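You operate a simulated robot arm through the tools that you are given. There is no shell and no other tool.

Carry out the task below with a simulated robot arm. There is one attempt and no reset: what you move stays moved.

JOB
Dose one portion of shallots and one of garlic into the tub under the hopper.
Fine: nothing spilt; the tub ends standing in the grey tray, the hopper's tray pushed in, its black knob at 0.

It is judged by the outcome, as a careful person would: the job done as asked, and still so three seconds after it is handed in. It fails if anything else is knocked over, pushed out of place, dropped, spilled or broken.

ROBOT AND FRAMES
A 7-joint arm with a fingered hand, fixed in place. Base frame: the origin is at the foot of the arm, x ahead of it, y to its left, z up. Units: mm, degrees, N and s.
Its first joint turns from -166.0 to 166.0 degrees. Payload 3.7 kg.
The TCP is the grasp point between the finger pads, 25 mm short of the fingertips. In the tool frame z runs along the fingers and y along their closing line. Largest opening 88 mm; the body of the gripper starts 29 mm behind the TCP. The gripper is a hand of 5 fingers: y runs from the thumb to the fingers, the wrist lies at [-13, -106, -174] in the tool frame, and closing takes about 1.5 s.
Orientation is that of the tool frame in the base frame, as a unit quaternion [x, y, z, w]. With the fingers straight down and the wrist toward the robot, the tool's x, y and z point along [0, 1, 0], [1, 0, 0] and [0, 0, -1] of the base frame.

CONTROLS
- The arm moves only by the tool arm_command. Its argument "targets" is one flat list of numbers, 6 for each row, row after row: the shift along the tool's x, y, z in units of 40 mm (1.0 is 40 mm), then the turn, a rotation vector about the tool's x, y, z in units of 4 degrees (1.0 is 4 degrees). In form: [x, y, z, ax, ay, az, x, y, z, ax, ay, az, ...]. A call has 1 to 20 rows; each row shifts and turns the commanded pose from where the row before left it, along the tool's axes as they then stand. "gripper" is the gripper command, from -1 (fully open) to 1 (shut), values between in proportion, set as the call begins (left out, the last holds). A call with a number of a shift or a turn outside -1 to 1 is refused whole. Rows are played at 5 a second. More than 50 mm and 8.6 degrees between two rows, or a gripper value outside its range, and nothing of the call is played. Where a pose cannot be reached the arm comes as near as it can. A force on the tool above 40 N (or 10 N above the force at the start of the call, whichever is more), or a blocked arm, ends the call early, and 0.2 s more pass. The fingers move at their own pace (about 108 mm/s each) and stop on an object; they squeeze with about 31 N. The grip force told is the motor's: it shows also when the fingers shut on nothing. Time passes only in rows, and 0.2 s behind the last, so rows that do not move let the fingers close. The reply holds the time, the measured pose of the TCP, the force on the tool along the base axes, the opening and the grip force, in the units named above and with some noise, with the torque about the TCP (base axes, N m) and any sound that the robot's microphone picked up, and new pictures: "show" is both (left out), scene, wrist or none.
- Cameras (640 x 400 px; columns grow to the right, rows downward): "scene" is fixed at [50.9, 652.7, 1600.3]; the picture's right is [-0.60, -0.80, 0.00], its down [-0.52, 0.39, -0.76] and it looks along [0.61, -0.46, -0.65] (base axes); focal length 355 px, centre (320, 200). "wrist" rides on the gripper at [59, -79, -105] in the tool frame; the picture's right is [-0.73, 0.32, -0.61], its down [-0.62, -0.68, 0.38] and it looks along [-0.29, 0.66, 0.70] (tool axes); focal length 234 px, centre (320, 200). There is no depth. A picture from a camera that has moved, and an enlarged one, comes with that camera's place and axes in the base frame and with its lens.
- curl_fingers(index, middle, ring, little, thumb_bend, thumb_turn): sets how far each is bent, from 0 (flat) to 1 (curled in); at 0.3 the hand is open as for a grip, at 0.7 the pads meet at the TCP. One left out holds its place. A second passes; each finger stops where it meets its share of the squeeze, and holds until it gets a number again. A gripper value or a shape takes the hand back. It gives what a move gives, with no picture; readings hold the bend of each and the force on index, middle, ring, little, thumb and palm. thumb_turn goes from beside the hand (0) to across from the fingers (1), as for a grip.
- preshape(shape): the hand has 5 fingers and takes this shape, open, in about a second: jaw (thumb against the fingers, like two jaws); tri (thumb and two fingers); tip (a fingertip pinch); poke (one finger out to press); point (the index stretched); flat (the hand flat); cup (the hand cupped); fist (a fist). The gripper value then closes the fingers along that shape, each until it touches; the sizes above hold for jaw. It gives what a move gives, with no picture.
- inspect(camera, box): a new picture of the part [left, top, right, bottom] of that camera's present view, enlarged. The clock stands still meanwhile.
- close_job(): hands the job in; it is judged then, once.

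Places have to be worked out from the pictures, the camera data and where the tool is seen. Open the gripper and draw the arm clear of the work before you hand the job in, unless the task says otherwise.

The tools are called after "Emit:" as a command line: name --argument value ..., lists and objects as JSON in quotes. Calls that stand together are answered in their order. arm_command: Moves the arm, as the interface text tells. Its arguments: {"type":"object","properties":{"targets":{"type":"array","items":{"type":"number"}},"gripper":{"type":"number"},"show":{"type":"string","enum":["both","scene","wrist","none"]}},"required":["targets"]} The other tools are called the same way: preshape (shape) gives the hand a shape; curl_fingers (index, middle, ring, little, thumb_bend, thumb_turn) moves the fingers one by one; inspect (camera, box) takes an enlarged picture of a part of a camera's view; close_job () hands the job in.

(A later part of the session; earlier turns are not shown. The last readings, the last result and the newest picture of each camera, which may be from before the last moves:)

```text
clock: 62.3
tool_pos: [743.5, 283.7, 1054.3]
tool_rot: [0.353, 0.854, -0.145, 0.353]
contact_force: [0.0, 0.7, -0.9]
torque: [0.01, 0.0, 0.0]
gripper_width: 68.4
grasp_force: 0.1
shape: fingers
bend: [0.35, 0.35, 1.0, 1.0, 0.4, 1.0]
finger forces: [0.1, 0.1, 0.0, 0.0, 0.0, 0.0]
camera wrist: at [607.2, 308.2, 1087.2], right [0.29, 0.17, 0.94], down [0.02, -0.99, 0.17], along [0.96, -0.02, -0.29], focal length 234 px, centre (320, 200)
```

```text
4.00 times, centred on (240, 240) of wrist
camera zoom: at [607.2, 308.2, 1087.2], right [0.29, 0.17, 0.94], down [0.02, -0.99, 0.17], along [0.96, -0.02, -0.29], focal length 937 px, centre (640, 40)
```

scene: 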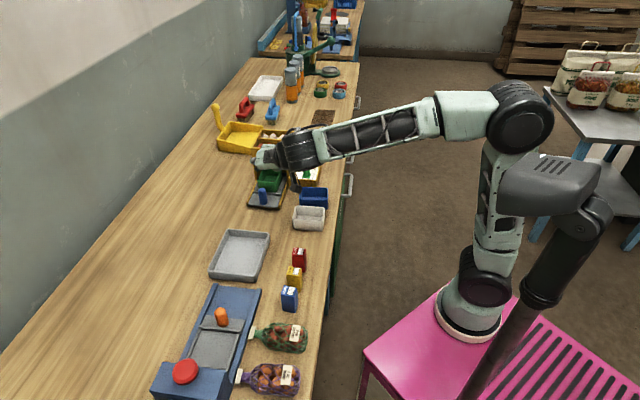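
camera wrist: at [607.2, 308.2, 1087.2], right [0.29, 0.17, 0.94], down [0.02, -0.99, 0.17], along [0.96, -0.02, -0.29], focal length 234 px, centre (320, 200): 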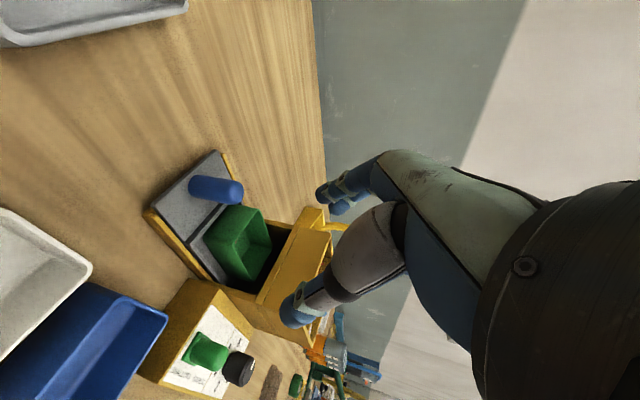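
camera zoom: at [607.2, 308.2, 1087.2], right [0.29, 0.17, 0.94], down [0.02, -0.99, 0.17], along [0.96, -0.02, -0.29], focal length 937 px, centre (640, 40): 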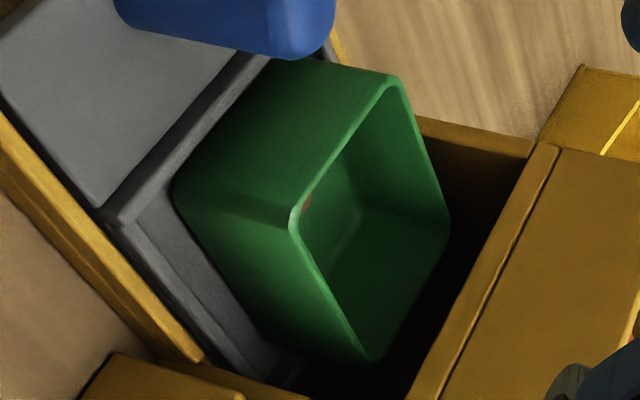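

There is a bit of red at the tub's bottom, so a shallot dose did drop silently. I'll raise the camera to look straight into the tub and see exactly what is in it.

Emit:
arm_command --targets '[-0.734, 0.234, -0.135, 0, 0, 0, -0.734, 0.234, -0.135, 0, 0, 0, -0.734, 0.234, -0.135, 0, 0, 0, -0.734, 0.234, -0.135, 0, 0, 0, -0.734, 0.234, -0.135, 0, 0, 0]'

Emit:
inspect --camera "wrist" --box '[0, 130, 220, 330]'

Emit:
inspect --camera "scene" --box '[255, 150, 305, 200]'

```text
clock: 63.5
tool_pos: [838.5, 254.6, 1178.3]
tool_rot: [0.354, 0.854, -0.144, 0.354]
contact_force: [-1.4, -0.2, -0.7]
torque: [0.01, -0.03, 0.01]
gripper_width: 68.0
grasp_force: 0.1
shape: fingers
bend: [0.35, 0.35, 1.0, 1.0, 0.4, 1.0]
finger forces: [0.1, 0.0, 0.0, 0.1, 0.1, 0.0]
camera wrist: at [700.8, 279.6, 1210.2], right [0.29, 0.17, 0.94], down [0.02, -0.99, 0.17], along [0.96, -0.03, -0.29], focal length 234 px, centre (320, 200)
```

scene: 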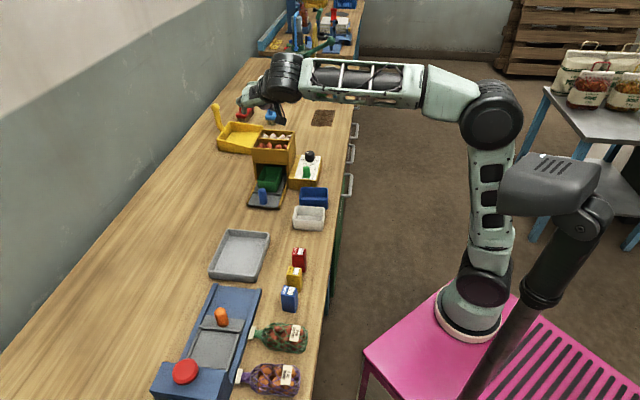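
wrist: 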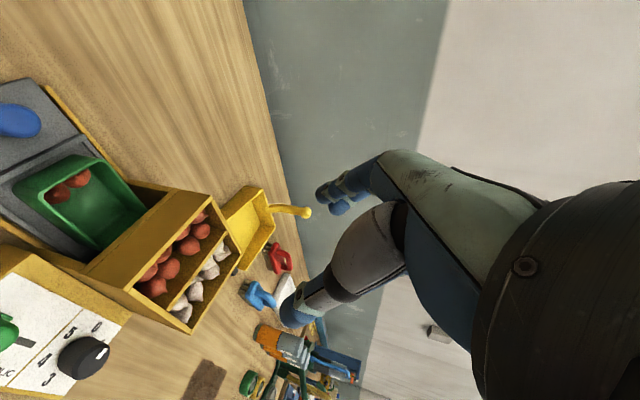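

```text
2.00 times, centred on (110, 230) of wrist
camera zoom: at [700.8, 279.6, 1210.2], right [0.29, 0.17, 0.94], down [0.02, -0.99, 0.17], along [0.96, -0.03, -0.29], focal length 468 px, centre (740, 140)
```

zoom: 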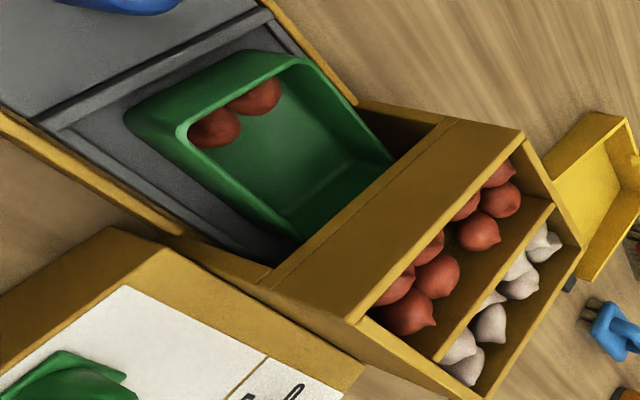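

```text
8.00 times, centred on (280, 175) of scene
camera zoom: at [50.9, 652.7, 1600.3], right [-0.6, -0.8, 0.0], down [-0.52, 0.39, -0.76], along [0.61, -0.46, -0.65], focal length 2838 px, centre (640, 400)
```

zoom: 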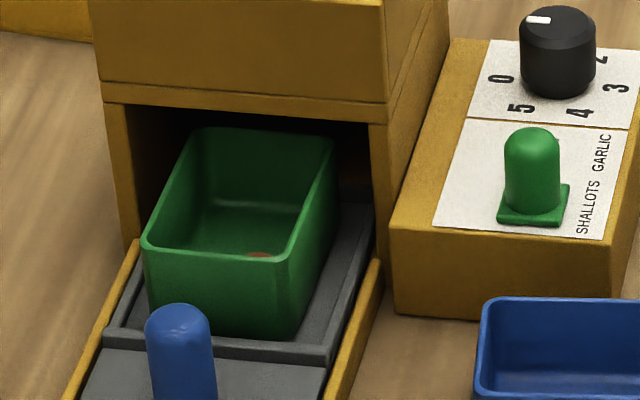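

Two shallots are in the tub, so turning the dial 0→1→0 dosed shallots. Let me look closer at how many pieces there are.

Emit:
inspect --camera "wrist" --box '[20, 145, 120, 235]'

```text
4.44 times, centred on (70, 190) of wrist
camera zoom: at [700.8, 279.6, 1210.2], right [0.29, 0.17, 0.94], down [0.02, -0.99, 0.17], along [0.96, -0.03, -0.29], focal length 1041 px, centre (1431, 244)
```

zoom: 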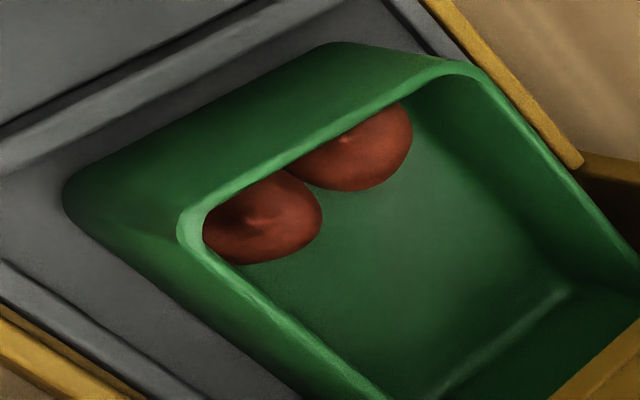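

The tub holds two shallots, which looks like one portion. Next is garlic. First I'll push the tray back in with the peg trapped between thumb and index and the curled middle finger pushing it. I'll set the fingers and come down in front of the peg.

Emit:
curl_fingers --index 0.4 --middle 1.0 --thumb_bend 0.45

Emit:
arm_command --targets '[0.75, 0.0125, -0.22, 0, 0, 0, 0.75, 0.0125, -0.22, 0, 0, 0, 0.75, 0.0125, -0.22, 0, 0, 0, 0.75, 0.0125, -0.22, 0, 0, 0, 0.686, 0, 0.686, 0, 0, 0, 0.686, 0, 0.686, 0, 0, 0, 0.686, 0, 0.686, 0, 0, 0, 0.686, 0, 0.686, 0, 0, 0, 0.686, 0, 0.686, 0, 0, 0, 0, 0, 0, 0, 0, 0]'

Emit:
inspect --camera "wrist" --box '[180, 110, 400, 350]'

```text
clock: 64.5
tool_pos: [838.4, 254.9, 1177.4]
tool_rot: [0.354, 0.854, -0.144, 0.354]
contact_force: [-0.1, 0.4, 0.3]
torque: [0.02, 0.02, 0.01]
gripper_width: 58.3
grasp_force: 0.1
shape: fingers
bend: [0.4, 1.0, 1.0, 1.0, 0.45, 1.0]
finger forces: [0.1, 0.1, 0.1, 0.0, 0.1, 0.0]
```

```text
clock: 66.7
tool_pos: [763.2, 335.5, 924.4]
tool_rot: [0.354, 0.854, -0.145, 0.353]
contact_force: [-0.4, -0.5, 0.0]
torque: [0.01, -0.04, 0.01]
gripper_width: 58.2
grasp_force: 0.1
shape: fingers
bend: [0.4, 1.0, 1.0, 1.0, 0.45, 1.0]
finger forces: [0.0, 0.1, 0.0, 0.1, 0.1, 0.1]
camera wrist: at [625.4, 360.3, 956.6], right [0.29, 0.16, 0.94], down [0.02, -0.99, 0.16], along [0.96, -0.02, -0.29], focal length 234 px, centre (320, 200)
```

scene: 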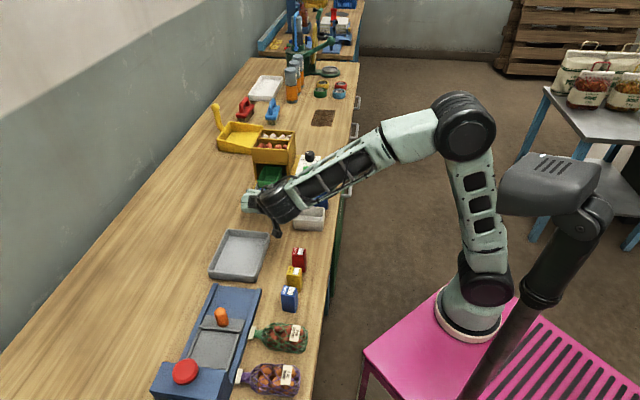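
wrist: 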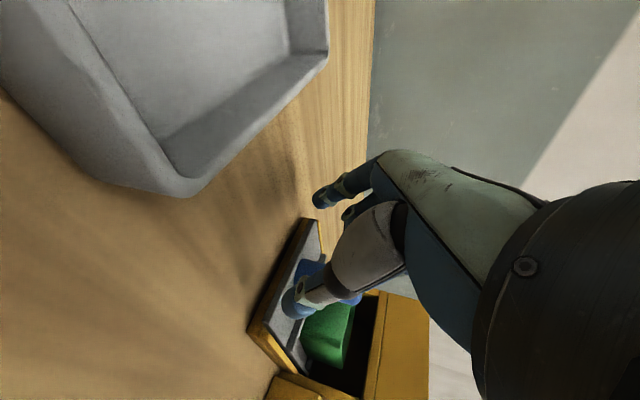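

```text
1.67 times, centred on (290, 230) of wrist
camera zoom: at [625.4, 360.3, 956.6], right [0.29, 0.16, 0.94], down [0.02, -0.99, 0.16], along [0.96, -0.02, -0.29], focal length 390 px, centre (370, 150)
```

zoom: 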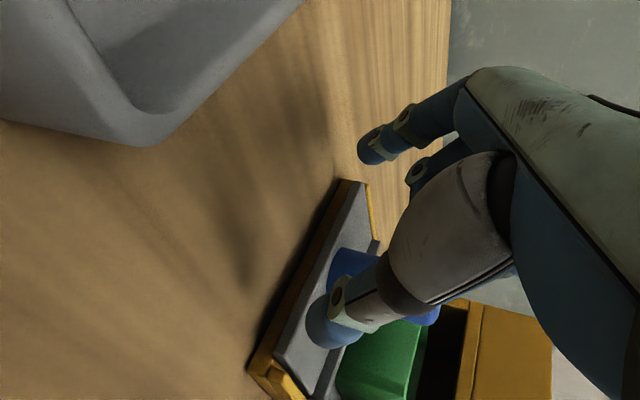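

The hand is lined up with the peg at the right height. I'll push forward in one go to contact and then gently to the stop.

Emit:
arm_command --targets '[-0.283, 0, 0.283, 0, 0, 0, -0.283, 0, 0.283, 0, 0, 0, -0.283, 0, 0.283, 0, 0, 0, -0.2, 0, 0.2, 0, 0, 0, -0.2, 0, 0.2, 0, 0, 0, -0.2, 0, 0.2, 0, 0, 0]'

Emit:
inspect --camera "wrist" --box '[180, 110, 400, 350]'

```text
clock: 68.1
tool_pos: [819.8, 276.1, 923.7]
tool_rot: [0.354, 0.853, -0.144, 0.354]
contact_force: [-0.1, 1.0, 1.2]
torque: [-0.04, 0.01, 0.02]
gripper_width: 57.9
grasp_force: 0.1
shape: fingers
bend: [0.4, 1.0, 1.0, 1.0, 0.45, 1.0]
finger forces: [0.0, 0.0, 0.0, 0.0, 0.0, 0.0]
camera wrist: at [682.9, 301.7, 957.1], right [0.29, 0.16, 0.94], down [0.02, -0.99, 0.16], along [0.96, -0.03, -0.29], focal length 234 px, centre (320, 200)
```

scene: 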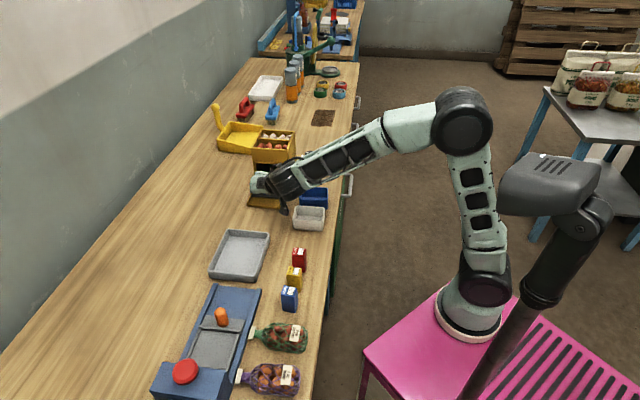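
wrist: 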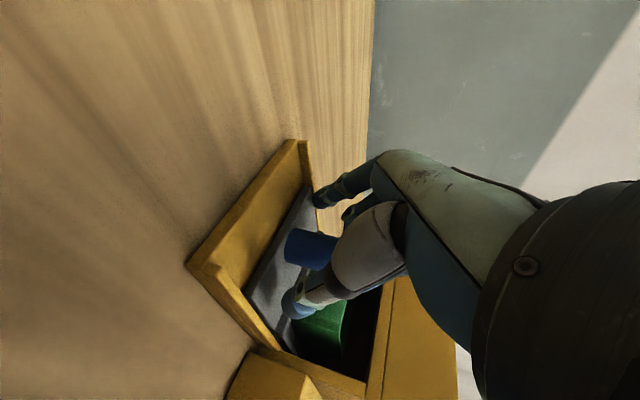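

```text
1.67 times, centred on (290, 230) of wrist
camera zoom: at [682.9, 301.7, 957.1], right [0.29, 0.16, 0.94], down [0.02, -0.99, 0.16], along [0.96, -0.03, -0.29], focal length 390 px, centre (370, 150)
```

zoom: 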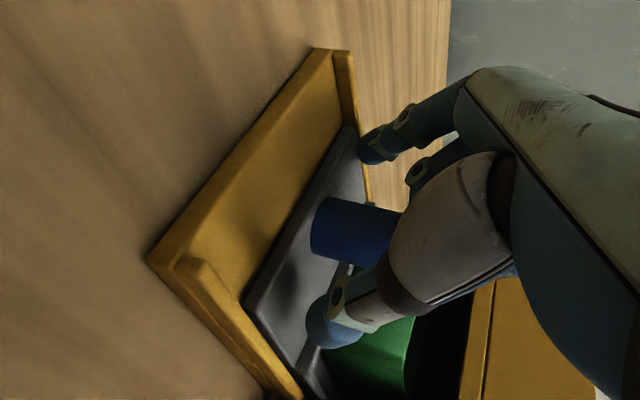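

The tray is sliding in with almost no force. Continuing gently to the stop.

Emit:
arm_command --targets '[-0.12, 0, 0.12, 0, 0, 0, -0.12, 0, 0.12, 0, 0, 0, -0.12, 0, 0.12, 0, 0, 0, -0.1, 0, 0.1, 0, 0, 0, -0.06, 0, 0.06, 0, 0, 0, -0.05, 0, 0.05, 0, 0, 0]' --show "none"

Emit:
inspect --camera "wrist" --box '[180, 110, 400, 350]'

```text
clock: 69.5
tool_pos: [842.4, 256.9, 925.2]
tool_rot: [0.353, 0.854, -0.142, 0.354]
contact_force: [-6.0, 10.4, 11.0]
torque: [-0.18, -0.24, 0.11]
gripper_width: 58.2
grasp_force: 9.3
shape: fingers
bend: [0.4, 1.0, 1.0, 1.0, 0.45, 1.0]
finger forces: [0.0, 5.0, 15.5, 0.0, 0.0, 0.1]
```

```text
1.67 times, centred on (290, 230) of wrist
camera zoom: at [704.4, 280.7, 957.7], right [0.28, 0.16, 0.94], down [0.03, -0.99, 0.16], along [0.96, -0.02, -0.28], focal length 390 px, centre (370, 150)
```

zoom: 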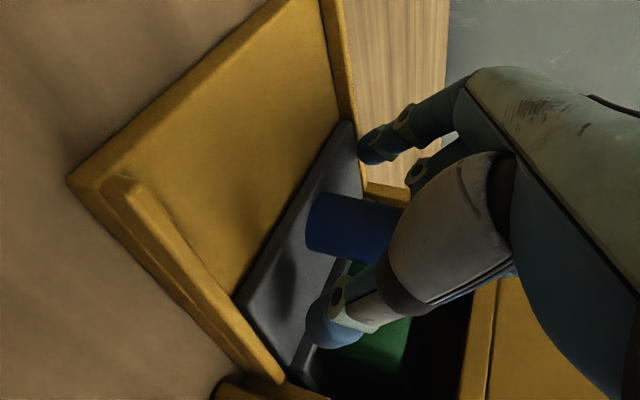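

There's a firm stop at about 16 N, so the tray is in. I'll back away and verify from the scene camera.

Emit:
arm_command --targets '[0.3, 0, -0.3, 0, 0, 0, 0.5, 0, -0.5, 0, 0, 0, 0, 0, -0.9, 0, 0, 0, -0.3, -0.3, -0.8, 0, 0, 0, -0.5, -0.7, -0.5, 0, 0, 0, -0.5, -0.7, -0.5, 0, 0, 0, -0.5, -0.7, -0.5, 0, 0, 0]'

Emit:
inspect --camera "scene" --box '[245, 125, 325, 215]'

Emit:
inspect --camera "wrist" --box '[100, 110, 320, 350]'

```text
clock: 71.1
tool_pos: [715.2, 244.4, 1063.9]
tool_rot: [0.353, 0.854, -0.144, 0.354]
contact_force: [0.3, 0.1, -0.3]
torque: [-0.04, 0.02, -0.02]
gripper_width: 58.3
grasp_force: 0.1
shape: fingers
bend: [0.4, 1.0, 1.0, 1.0, 0.45, 1.0]
finger forces: [0.0, 0.1, 0.0, 0.1, 0.0, 0.0]
camera wrist: at [577.1, 270.2, 1097.0], right [0.29, 0.17, 0.94], down [0.02, -0.99, 0.17], along [0.96, -0.02, -0.29], focal length 234 px, centre (320, 200)
```

scene: 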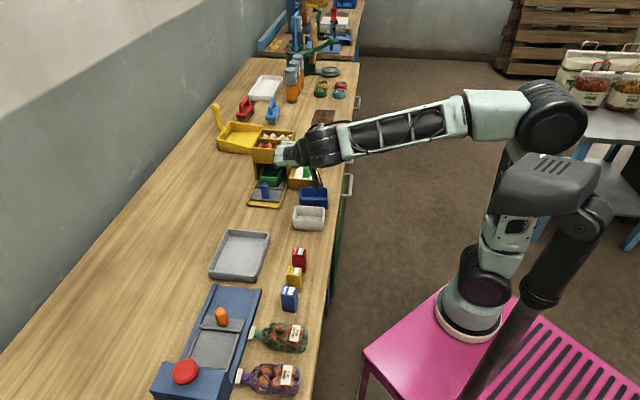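
wrist: 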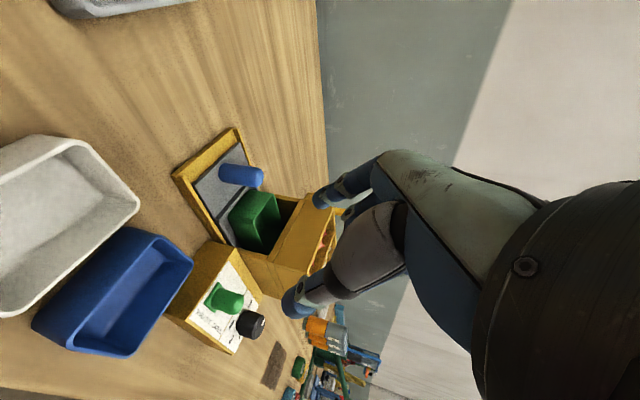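

```text
4.44 times, centred on (285, 170) of scene
camera zoom: at [50.9, 652.7, 1600.3], right [-0.6, -0.8, 0.0], down [-0.52, 0.39, -0.76], along [0.61, -0.46, -0.65], focal length 1576 px, centre (476, 333)
```

zoom: 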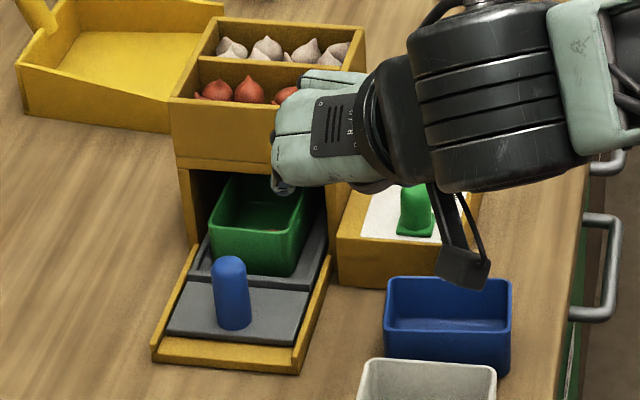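

```text
1.67 times, centred on (210, 230) of wrist
camera zoom: at [577.1, 270.2, 1097.0], right [0.29, 0.17, 0.94], down [0.02, -0.99, 0.17], along [0.96, -0.02, -0.29], focal length 390 px, centre (503, 150)
```

zoom: 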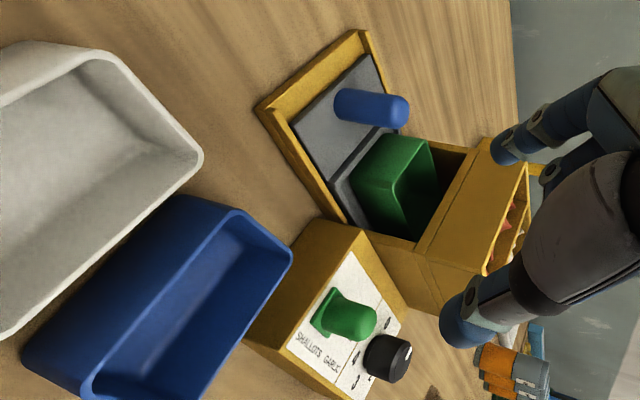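

The tray is not all the way in: what stopped me was a curled finger touching the hopper front, not the tray stop. The hopper itself hasn't shifted. I'll make a narrow notch with index and thumb tips and push the peg with those instead, which leaves clearance to the hopper.

Emit:
curl_fingers --index 0.57 --thumb_bend 0.71

Emit:
arm_command --targets '[0.6, 0.56, 0.57, 0, 0, 0, 0.6, 0.56, 0.57, 0, 0, 0, 0.6, 0.56, 0.57, 0, 0, 0, 0.59, 0.55, 0.57, 0, 0, 0, 0, 0, 0, 0, 0, 0]'

Emit:
inspect --camera "wrist" --box '[180, 110, 400, 350]'

Emit:
inspect --camera "scene" --box '[230, 130, 330, 230]'

```text
clock: 72.1
tool_pos: [714.8, 244.8, 1065.6]
tool_rot: [0.354, 0.854, -0.144, 0.353]
contact_force: [0.6, -0.4, -0.9]
torque: [-0.03, 0.0, 0.02]
gripper_width: 12.7
grasp_force: 0.0
shape: fingers
bend: [0.56, 1.0, 1.0, 1.0, 0.71, 1.0]
finger forces: [0.1, 0.1, 0.0, 0.0, 0.1, 0.1]
```

```text
clock: 73.3
tool_pos: [775.3, 309.4, 932.8]
tool_rot: [0.353, 0.854, -0.143, 0.354]
contact_force: [0.9, 0.3, 0.8]
torque: [-0.01, 0.02, -0.01]
gripper_width: 12.6
grasp_force: 0.1
shape: fingers
bend: [0.56, 1.0, 1.0, 1.0, 0.71, 1.0]
finger forces: [0.0, 0.0, 0.0, 0.0, 0.1, 0.0]
camera wrist: at [637.7, 335.9, 965.6], right [0.29, 0.16, 0.94], down [0.02, -0.99, 0.16], along [0.96, -0.03, -0.29], focal length 234 px, centre (320, 200)
```

scene: 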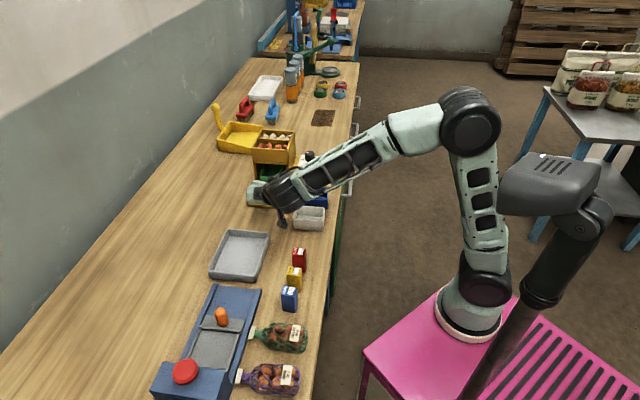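
wrist: 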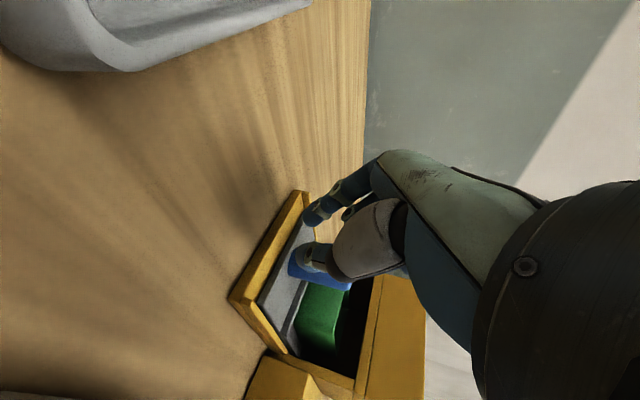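

```text
1.67 times, centred on (290, 230) of wrist
camera zoom: at [637.7, 335.9, 965.6], right [0.29, 0.16, 0.94], down [0.02, -0.99, 0.16], along [0.96, -0.03, -0.29], focal length 390 px, centre (370, 150)
```

zoom: 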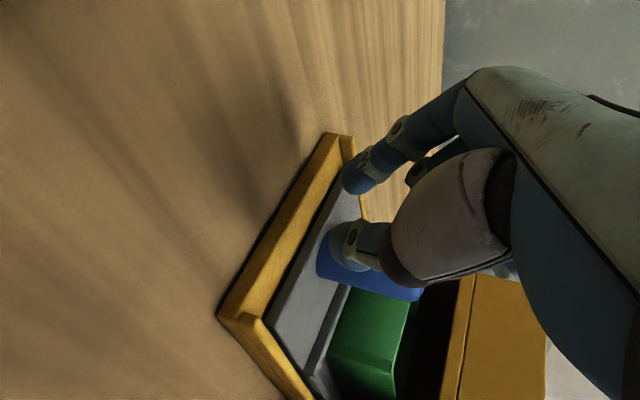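

```text
4.00 times, centred on (280, 180) of scene
camera zoom: at [50.9, 652.7, 1600.3], right [-0.6, -0.8, 0.0], down [-0.52, 0.39, -0.76], along [0.61, -0.46, -0.65], focal length 1419 px, centre (480, 280)
```

zoom: 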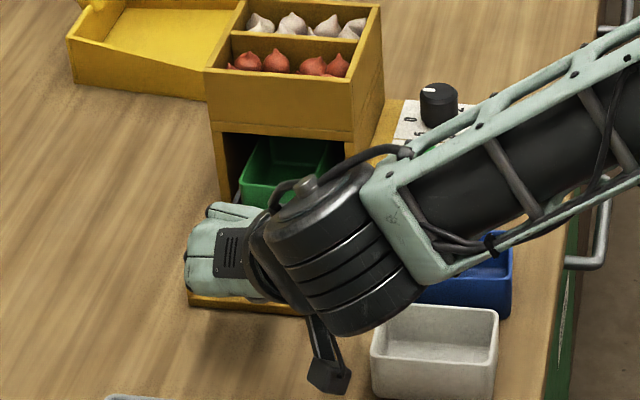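

By geometry the notch lines up with the peg. Pushing forward in small steps.

Emit:
arm_command --targets '[-0.16, 0, 0.16, 0, 0, 0, -0.16, 0, 0.16, 0, 0, 0, -0.16, 0, 0.16, 0, 0, 0, -0.14, 0, 0.14, 0, 0, 0, -0.14, 0, 0.14, 0, 0, 0, -0.14, 0, 0.14, 0, 0, 0, -0.1, 0, 0.1, 0, 0, 0]' --show "none"

Emit:
inspect --camera "wrist" --box '[180, 110, 400, 350]'

```text
clock: 74.9
tool_pos: [817.1, 272.0, 932.9]
tool_rot: [0.354, 0.854, -0.143, 0.354]
contact_force: [-1.8, -0.8, -0.2]
torque: [0.0, 0.02, 0.0]
gripper_width: 12.4
grasp_force: 0.5
shape: fingers
bend: [0.56, 1.0, 1.0, 1.0, 0.71, 1.0]
finger forces: [0.1, 0.0, 0.1, 0.1, 0.6, 0.1]
```

```text
1.67 times, centred on (290, 230) of wrist
camera zoom: at [678.6, 296.4, 966.3], right [0.29, 0.17, 0.94], down [0.02, -0.99, 0.17], along [0.96, -0.03, -0.29], focal length 390 px, centre (370, 150)
```

zoom: 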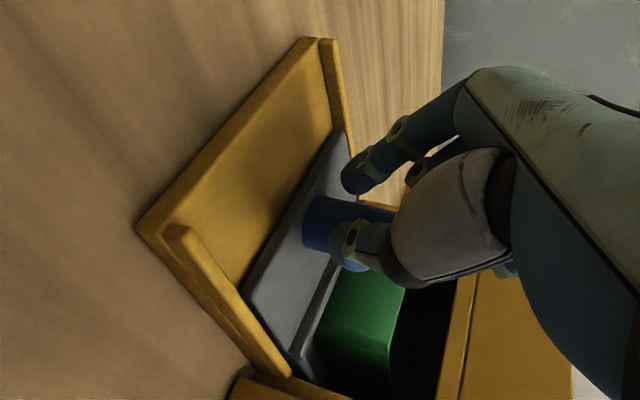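

The tray is following. Pushing the remaining 15–20 mm with care.

Emit:
arm_command --targets '[-0.09, 0, 0.09, 0, 0, 0, -0.09, 0, 0.09, 0, 0, 0, -0.07, 0, 0.07, 0, 0, 0, -0.05, 0, 0.05, 0, 0, 0]' --show "none"

Emit:
inspect --camera "wrist" --box '[180, 110, 400, 350]'

```text
clock: 75.9
tool_pos: [827.4, 259.4, 934.8]
tool_rot: [0.353, 0.854, -0.144, 0.354]
contact_force: [-3.2, 1.1, 0.7]
torque: [0.0, 0.04, -0.04]
gripper_width: 12.0
grasp_force: 1.7
shape: fingers
bend: [0.56, 1.0, 1.0, 1.0, 0.71, 1.0]
finger forces: [0.1, 0.0, 0.1, 0.0, 2.7, 0.1]
```

```text
1.67 times, centred on (290, 230) of wrist
camera zoom: at [690.0, 284.9, 966.3], right [0.29, 0.16, 0.94], down [0.02, -0.99, 0.16], along [0.96, -0.02, -0.29], focal length 390 px, centre (370, 150)
```

zoom: 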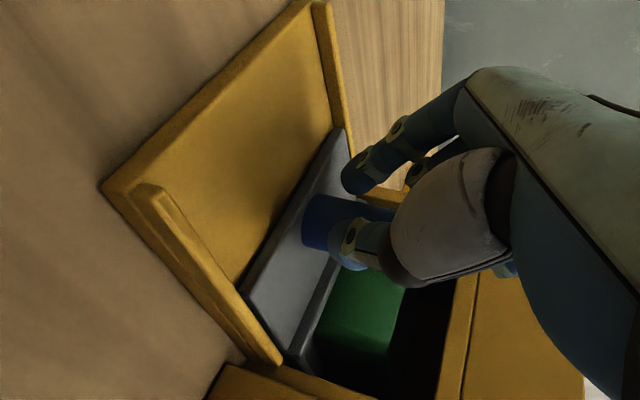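

Force is only about 3 N; I'll advance a few more millimetres and watch for the tray's real stop.

Emit:
arm_command --targets '[-0.06, 0, 0.06, 0, 0, 0, -0.05, 0, 0.05, 0, 0, 0, 0, 0, 0, 0, 0, 0]' --show "none"

Emit:
inspect --camera "wrist" --box '[180, 110, 400, 350]'

```text
clock: 76.7
tool_pos: [830.0, 256.3, 935.0]
tool_rot: [0.353, 0.854, -0.144, 0.354]
contact_force: [-16.3, 6.9, 7.9]
torque: [0.03, 0.18, -0.13]
gripper_width: 11.8
grasp_force: 8.2
shape: fingers
bend: [0.56, 1.0, 1.0, 1.0, 0.73, 1.0]
finger forces: [0.0, 0.2, 0.0, 0.0, 17.1, 0.0]
```

```text
1.67 times, centred on (290, 230) of wrist
camera zoom: at [693.5, 281.3, 967.0], right [0.28, 0.16, 0.94], down [0.03, -0.99, 0.16], along [0.96, -0.02, -0.28], focal length 390 px, centre (370, 150)
```

zoom: 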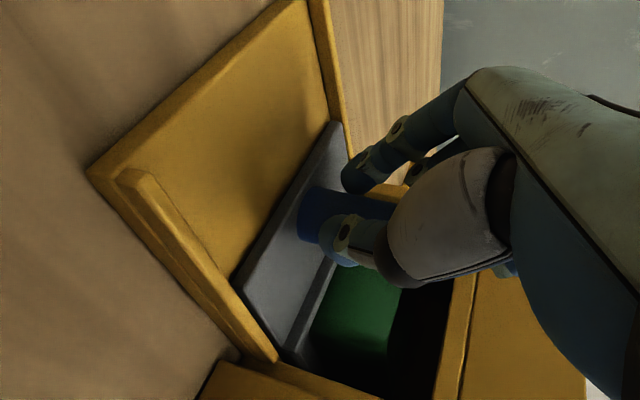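

A clear stop now, 17 N on the thumb. I'll back off and verify the tray position.

Emit:
arm_command --targets '[0.3, 0, -0.3, 0, 0, 0, 0.5, 0, -0.5, 0, 0, 0, 0.2, 0, -0.9, 0, 0, 0, 0, -0.3, -0.9, 0, 0, 0, -0.4, -0.8, -0.4, 0, 0, 0, -0.4, -0.8, -0.4, 0, 0, 0, -0.4, -0.8, -0.4, 0, 0, 0]'

Emit:
inspect --camera "scene" --box '[240, 120, 330, 215]'

Emit:
inspect --camera "wrist" --box '[100, 110, 320, 350]'

```text
clock: 78.3
tool_pos: [682.7, 250.1, 1045.6]
tool_rot: [0.354, 0.854, -0.145, 0.353]
contact_force: [-0.6, 0.7, -0.9]
torque: [0.01, 0.02, 0.04]
gripper_width: 12.2
grasp_force: 0.0
shape: fingers
bend: [0.56, 1.0, 1.0, 1.0, 0.71, 1.0]
finger forces: [0.0, 0.0, 0.0, 0.0, 0.1, 0.0]
camera wrist: at [545.1, 275.2, 1078.1], right [0.29, 0.17, 0.94], down [0.02, -0.99, 0.17], along [0.96, -0.02, -0.29], focal length 234 px, centre (320, 200)
```

scene: 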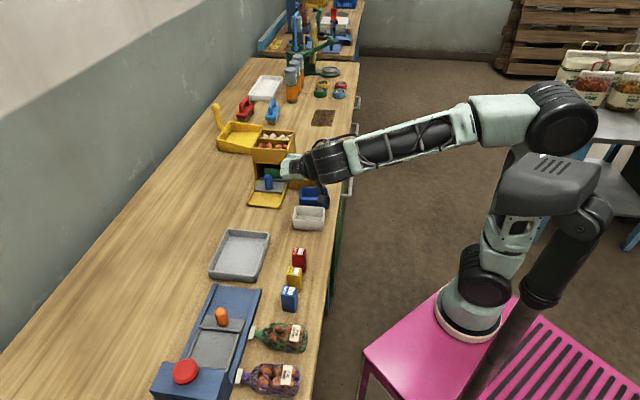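
wrist: 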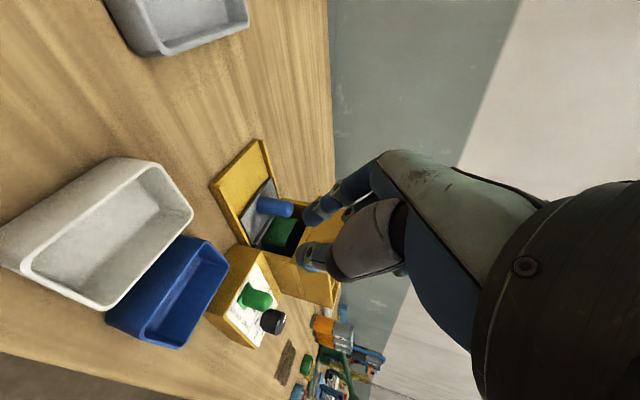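

```text
4.21 times, centred on (285, 168) of scene
camera zoom: at [50.9, 652.7, 1600.3], right [-0.6, -0.8, 0.0], down [-0.52, 0.39, -0.76], along [0.61, -0.46, -0.65], focal length 1493 px, centre (467, 337)
```

zoom: 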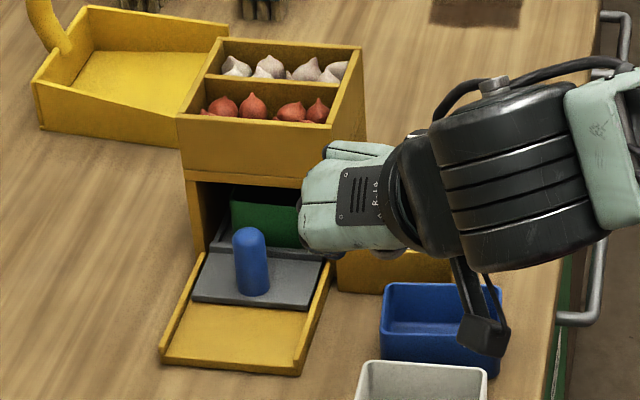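

```text
1.67 times, centred on (210, 230) of wrist
camera zoom: at [545.1, 275.2, 1078.1], right [0.29, 0.17, 0.94], down [0.02, -0.99, 0.17], along [0.96, -0.02, -0.29], focal length 390 px, centre (503, 150)
```

zoom: 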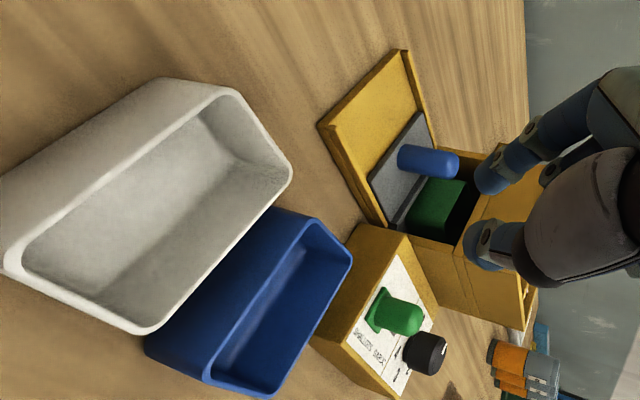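

The tray, tub and hopper are back exactly as at the start. Next I'll level the hand again and move to just before the green slider, to push it to GARLIC.

Emit:
arm_command --targets '[0, 0, 0, 0, 0.9375, 0, 0, 0, 0, 0, 0.9375, 0, 0, 0, 0, 0, 0.9375, 0, 0, 0, 0, 0, 0.9375, 0, 0, 0, 0, 0, 0.9375, 0, 0, 0, 0, 0, 0.9375, 0, 0, 0, 0, 0, 0.9375, 0, 0, 0, 0, 0, 0.9375, 0, 0, 0, 0, 0, 0.9375, 0, 0, 0, 0, 0, 0.9375, 0, 0, 0, 0, 0, 0.9375, 0, 0, 0, 0, 0, 0.9375, 0]' --show "none"

Emit:
arm_command --targets '[-0.8125, -0.0425, 0, 0, 0, 0, -0.8125, -0.0425, 0, 0, 0, 0, -0.8125, -0.0425, 0, 0, 0, 0, -0.8125, -0.0425, 0, 0, 0, 0, 0, 0, 0, 0, 0, 0]'

Emit:
inspect --camera "scene" --box '[260, 110, 350, 190]'

Emit:
inspect --camera "wrist" --box '[180, 100, 420, 320]'

```text
clock: 80.9
tool_pos: [682.9, 248.6, 1045.5]
tool_rot: [0.382, 0.924, 0.002, -0.001]
contact_force: [-0.8, 1.2, -0.5]
torque: [0.0, 0.02, 0.0]
gripper_width: 12.3
grasp_force: 0.0
shape: fingers
bend: [0.56, 1.0, 1.0, 1.0, 0.71, 1.0]
finger forces: [0.1, 0.1, 0.0, 0.0, 0.1, 0.0]
```

```text
clock: 82.1
tool_pos: [771.2, 153.6, 1045.9]
tool_rot: [0.382, 0.924, 0.003, 0.0]
contact_force: [-0.2, -0.8, -1.0]
torque: [0.03, -0.01, -0.03]
gripper_width: 12.4
grasp_force: 0.0
shape: fingers
bend: [0.56, 1.0, 1.0, 1.0, 0.71, 1.0]
finger forces: [0.0, 0.1, 0.1, 0.0, 0.0, 0.0]
camera wrist: at [674.1, 137.9, 1150.6], right [0.74, -0.29, 0.61], down [-0.04, -0.92, -0.39], along [0.67, 0.26, -0.69], focal length 234 px, centre (320, 200)
```

scene: 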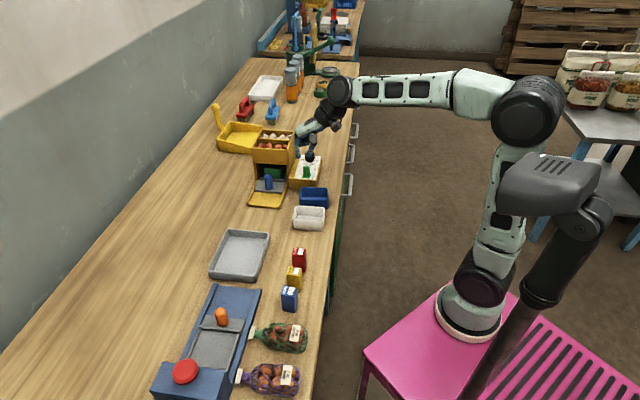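
wrist: 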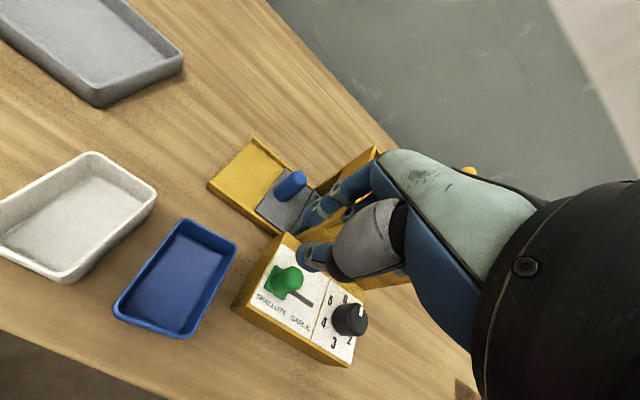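

```text
5.00 times, centred on (305, 150) of scene
camera zoom: at [50.9, 652.7, 1600.3], right [-0.6, -0.8, 0.0], down [-0.52, 0.39, -0.76], along [0.61, -0.46, -0.65], focal length 1773 px, centre (395, 450)
```

zoom: 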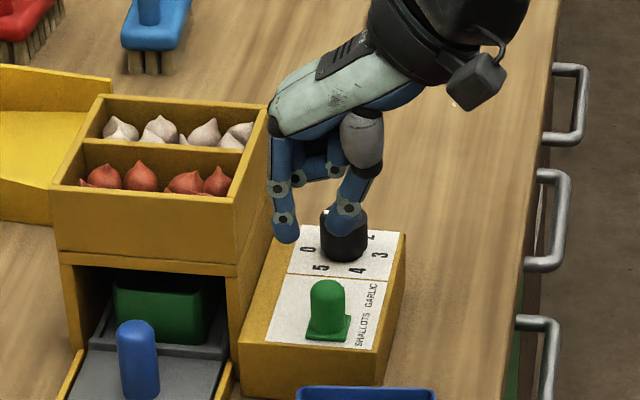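

```text
1.82 times, centred on (300, 210) of wrist
camera zoom: at [674.1, 137.9, 1150.6], right [0.74, -0.29, 0.61], down [-0.04, -0.92, -0.39], along [0.67, 0.26, -0.69], focal length 426 px, centre (356, 182)
```

zoom: 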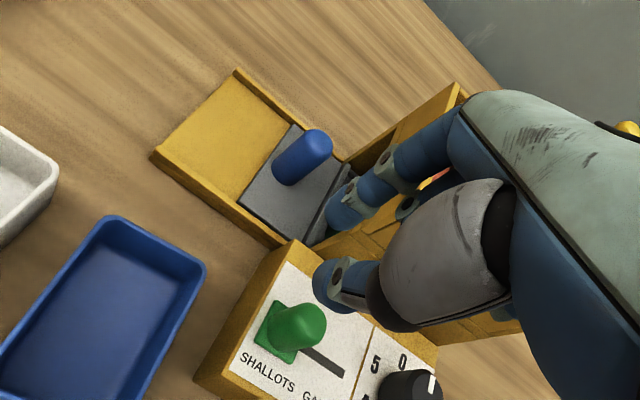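

The fingertip notch is just ahead of the slider. I'll lower beside it.

Emit:
arm_command --targets '[0.1, 0, 0.5, 0, 0, 0, 0, 0, 0.6, 0, 0, 0, 0, 0, 0.6, 0, 0, 0, 0, 0, 0.35, 0, 0, 0, 0, 0, 0, 0, 0, 0]' --show "none"

Emit:
inspect --camera "scene" --box '[270, 130, 340, 200]'

Emit:
inspect --camera "wrist" --box '[200, 120, 420, 320]'

```text
clock: 83.3
tool_pos: [769.1, 156.1, 963.6]
tool_rot: [0.382, 0.924, 0.003, 0.001]
contact_force: [-0.1, -1.2, 0.3]
torque: [-0.03, 0.03, 0.02]
gripper_width: 12.2
grasp_force: 0.1
shape: fingers
bend: [0.56, 1.0, 1.0, 1.0, 0.71, 1.0]
finger forces: [0.1, 0.0, 0.1, 0.1, 0.1, 0.0]
```

```text
5.71 times, centred on (305, 165) of scene
camera zoom: at [50.9, 652.7, 1600.3], right [-0.6, -0.8, 0.0], down [-0.52, 0.39, -0.76], along [0.61, -0.46, -0.65], focal length 2027 px, centre (406, 400)
```

zoom: 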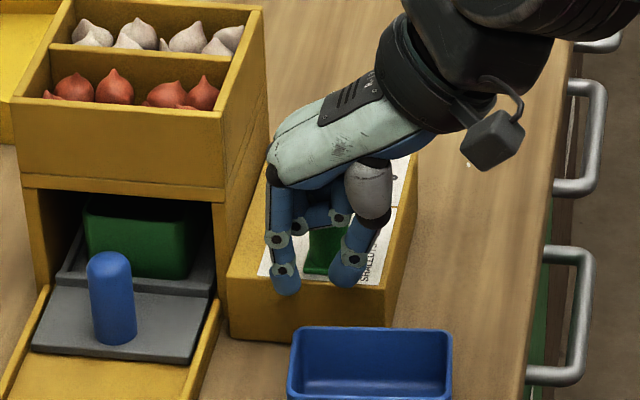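

```text
2.00 times, centred on (310, 220) of wrist
camera zoom: at [671.4, 140.8, 1068.9], right [0.74, -0.29, 0.61], down [-0.04, -0.92, -0.39], along [0.67, 0.26, -0.69], focal length 468 px, centre (340, 160)
```

zoom: 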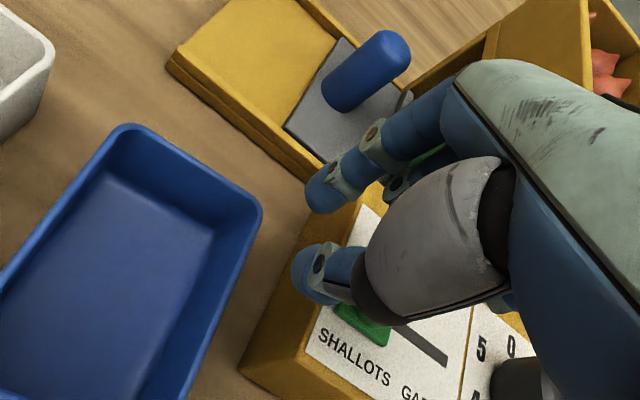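

Clear of contact. Pushing the slider toward GARLIC.

Emit:
arm_command --targets '[-0.25, 0, 0, 0, 0, 0, -0.25, 0, 0, 0, 0, 0, -0.25, 0, 0, 0, 0, 0, -0.25, 0, 0, 0, 0, 0, -0.2, 0, 0, 0, 0, 0]' --show "none"

Emit:
inspect --camera "scene" --box '[270, 130, 340, 200]'

Emit:
inspect --camera "wrist" --box '[200, 120, 420, 320]'

```text
clock: 84.5
tool_pos: [802.7, 122.3, 964.2]
tool_rot: [0.382, 0.924, 0.002, 0.0]
contact_force: [-1.2, -0.6, 0.5]
torque: [0.01, 0.01, -0.02]
gripper_width: 12.2
grasp_force: 0.4
shape: fingers
bend: [0.56, 1.0, 1.0, 1.0, 0.71, 1.0]
finger forces: [0.0, 0.0, 0.0, 0.0, 0.6, 0.1]
```

```text
5.71 times, centred on (305, 165) of scene
camera zoom: at [50.9, 652.7, 1600.3], right [-0.6, -0.8, 0.0], down [-0.52, 0.39, -0.76], along [0.61, -0.46, -0.65], focal length 2027 px, centre (406, 400)
```

zoom: 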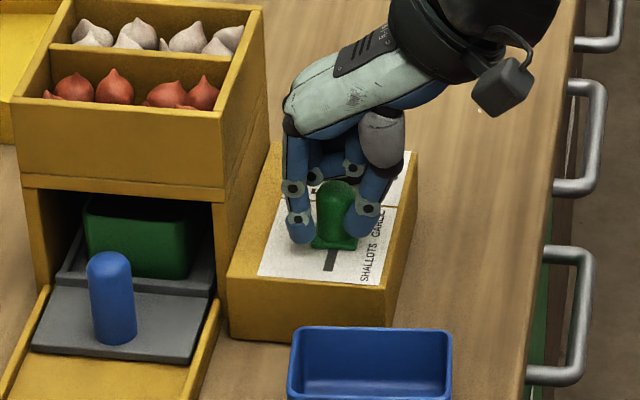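

```text
2.00 times, centred on (310, 220) of wrist
camera zoom: at [705.0, 107.2, 1068.7], right [0.74, -0.29, 0.61], down [-0.04, -0.92, -0.39], along [0.67, 0.26, -0.69], focal length 468 px, centre (340, 160)
```

zoom: 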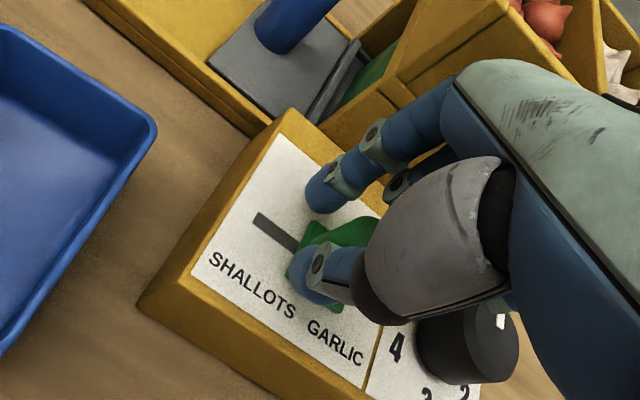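

The slider is moving well. Pushing the last part until the stop.

Emit:
arm_command --targets '[-0.15, 0, 0, 0, 0, 0, -0.12, 0, 0, 0, 0, 0, -0.1, 0, 0, 0, 0, 0, -0.08, 0, 0, 0, 0, 0]' --show "none"

Emit:
inspect --camera "scene" --box '[270, 130, 340, 200]'

Emit:
inspect --camera "wrist" --box '[200, 120, 420, 320]'

```text
clock: 85.5
tool_pos: [814.9, 109.6, 963.5]
tool_rot: [0.382, 0.924, 0.004, 0.0]
contact_force: [-1.6, 1.0, 0.4]
torque: [0.02, 0.01, 0.01]
gripper_width: 12.4
grasp_force: 0.6
shape: fingers
bend: [0.56, 1.0, 1.0, 1.0, 0.71, 1.0]
finger forces: [0.0, 0.0, 0.1, 0.0, 1.8, 0.0]
```

```text
5.71 times, centred on (305, 165) of scene
camera zoom: at [50.9, 652.7, 1600.3], right [-0.6, -0.8, 0.0], down [-0.52, 0.39, -0.76], along [0.61, -0.46, -0.65], focal length 2027 px, centre (406, 400)
```

zoom: 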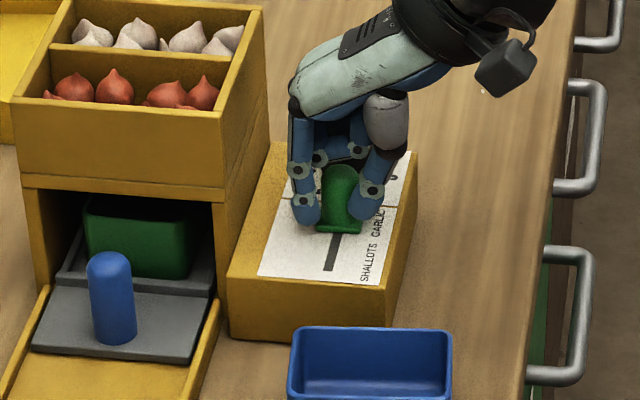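

```text
2.00 times, centred on (310, 220) of wrist
camera zoom: at [717.8, 94.8, 1068.8], right [0.74, -0.29, 0.61], down [-0.04, -0.92, -0.39], along [0.67, 0.26, -0.69], focal length 468 px, centre (340, 160)
```

zoom: 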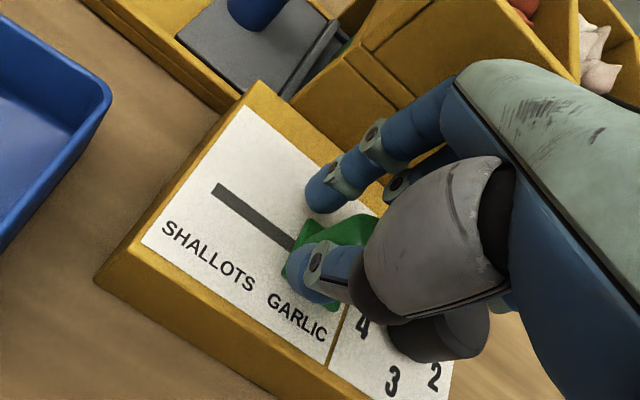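

Nearly at the original GARLIC position. A little more until I feel the stop.

Emit:
arm_command --targets '[-0.07, 0, 0, 0, 0, 0, -0.05, 0, 0, 0, 0, 0, 0, 0, 0, 0, 0, 0]' --show "none"

Emit:
inspect --camera "scene" --box '[270, 130, 340, 190]'

```text
clock: 86.3
tool_pos: [819.1, 106.6, 963.5]
tool_rot: [0.381, 0.925, 0.002, 0.001]
contact_force: [-3.7, 0.5, 0.7]
torque: [0.01, 0.05, -0.03]
gripper_width: 13.5
grasp_force: 1.4
shape: fingers
bend: [0.56, 1.0, 1.0, 1.0, 0.7, 1.0]
finger forces: [0.0, 0.1, 0.1, 0.0, 3.0, 0.1]
```

```text
6.67 times, centred on (305, 160) of scene
camera zoom: at [50.9, 652.7, 1600.3], right [-0.6, -0.8, 0.0], down [-0.52, 0.39, -0.76], along [0.61, -0.46, -0.65], focal length 2365 px, centre (420, 467)
```

zoom: 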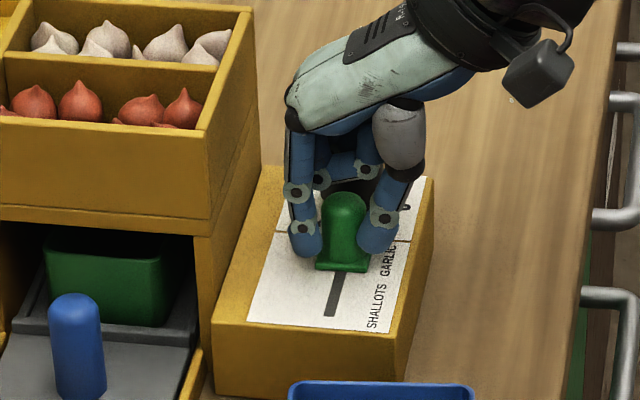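

The slider is back at GARLIC against its stop. I'll back off, open, rise, turn the hand a bit further than last time so the thumb stays clear of the slider, and hover over the knob.

Emit:
arm_command --targets '[0.2, 0, 0, 0, 0, 0, 0, 0, -0.7, 0, 0, 0, 0, 0, -0.7, 0, 0, 0, 0, 0, -0.65, 0, 0, 0, 0, 0, 0, 0, 0, -0.964, 0, 0, 0, 0, 0, -0.964, 0, 0, 0, 0, 0, -0.964, 0, 0, 0, 0, 0, -0.964, 0, 0, 0, 0, 0, -0.964, 0, 0, 0, 0, 0, -0.964, 0, 0, 0, 0, 0, -0.964]' --show "none"

Emit:
curl_fingers --index 0.4 --thumb_bend 0.5

```text
clock: 88.7
tool_pos: [811.6, 111.5, 1045.7]
tool_rot: [0.155, 0.988, 0.002, 0.001]
contact_force: [-0.5, 0.6, 0.0]
torque: [0.03, -0.03, 0.02]
gripper_width: 12.6
grasp_force: 0.1
shape: fingers
bend: [0.56, 1.0, 1.0, 1.0, 0.71, 1.0]
finger forces: [0.0, 0.0, 0.1, 0.0, 0.1, 0.0]
```

```text
clock: 89.7
tool_pos: [812.8, 111.9, 1045.7]
tool_rot: [0.156, 0.988, 0.003, 0.001]
contact_force: [0.3, 0.2, -0.5]
torque: [-0.02, 0.0, -0.01]
gripper_width: 51.9
grasp_force: 0.1
shape: fingers
bend: [0.4, 1.0, 1.0, 1.0, 0.5, 1.0]
finger forces: [0.0, 0.0, 0.0, 0.0, 0.1, 0.1]
```

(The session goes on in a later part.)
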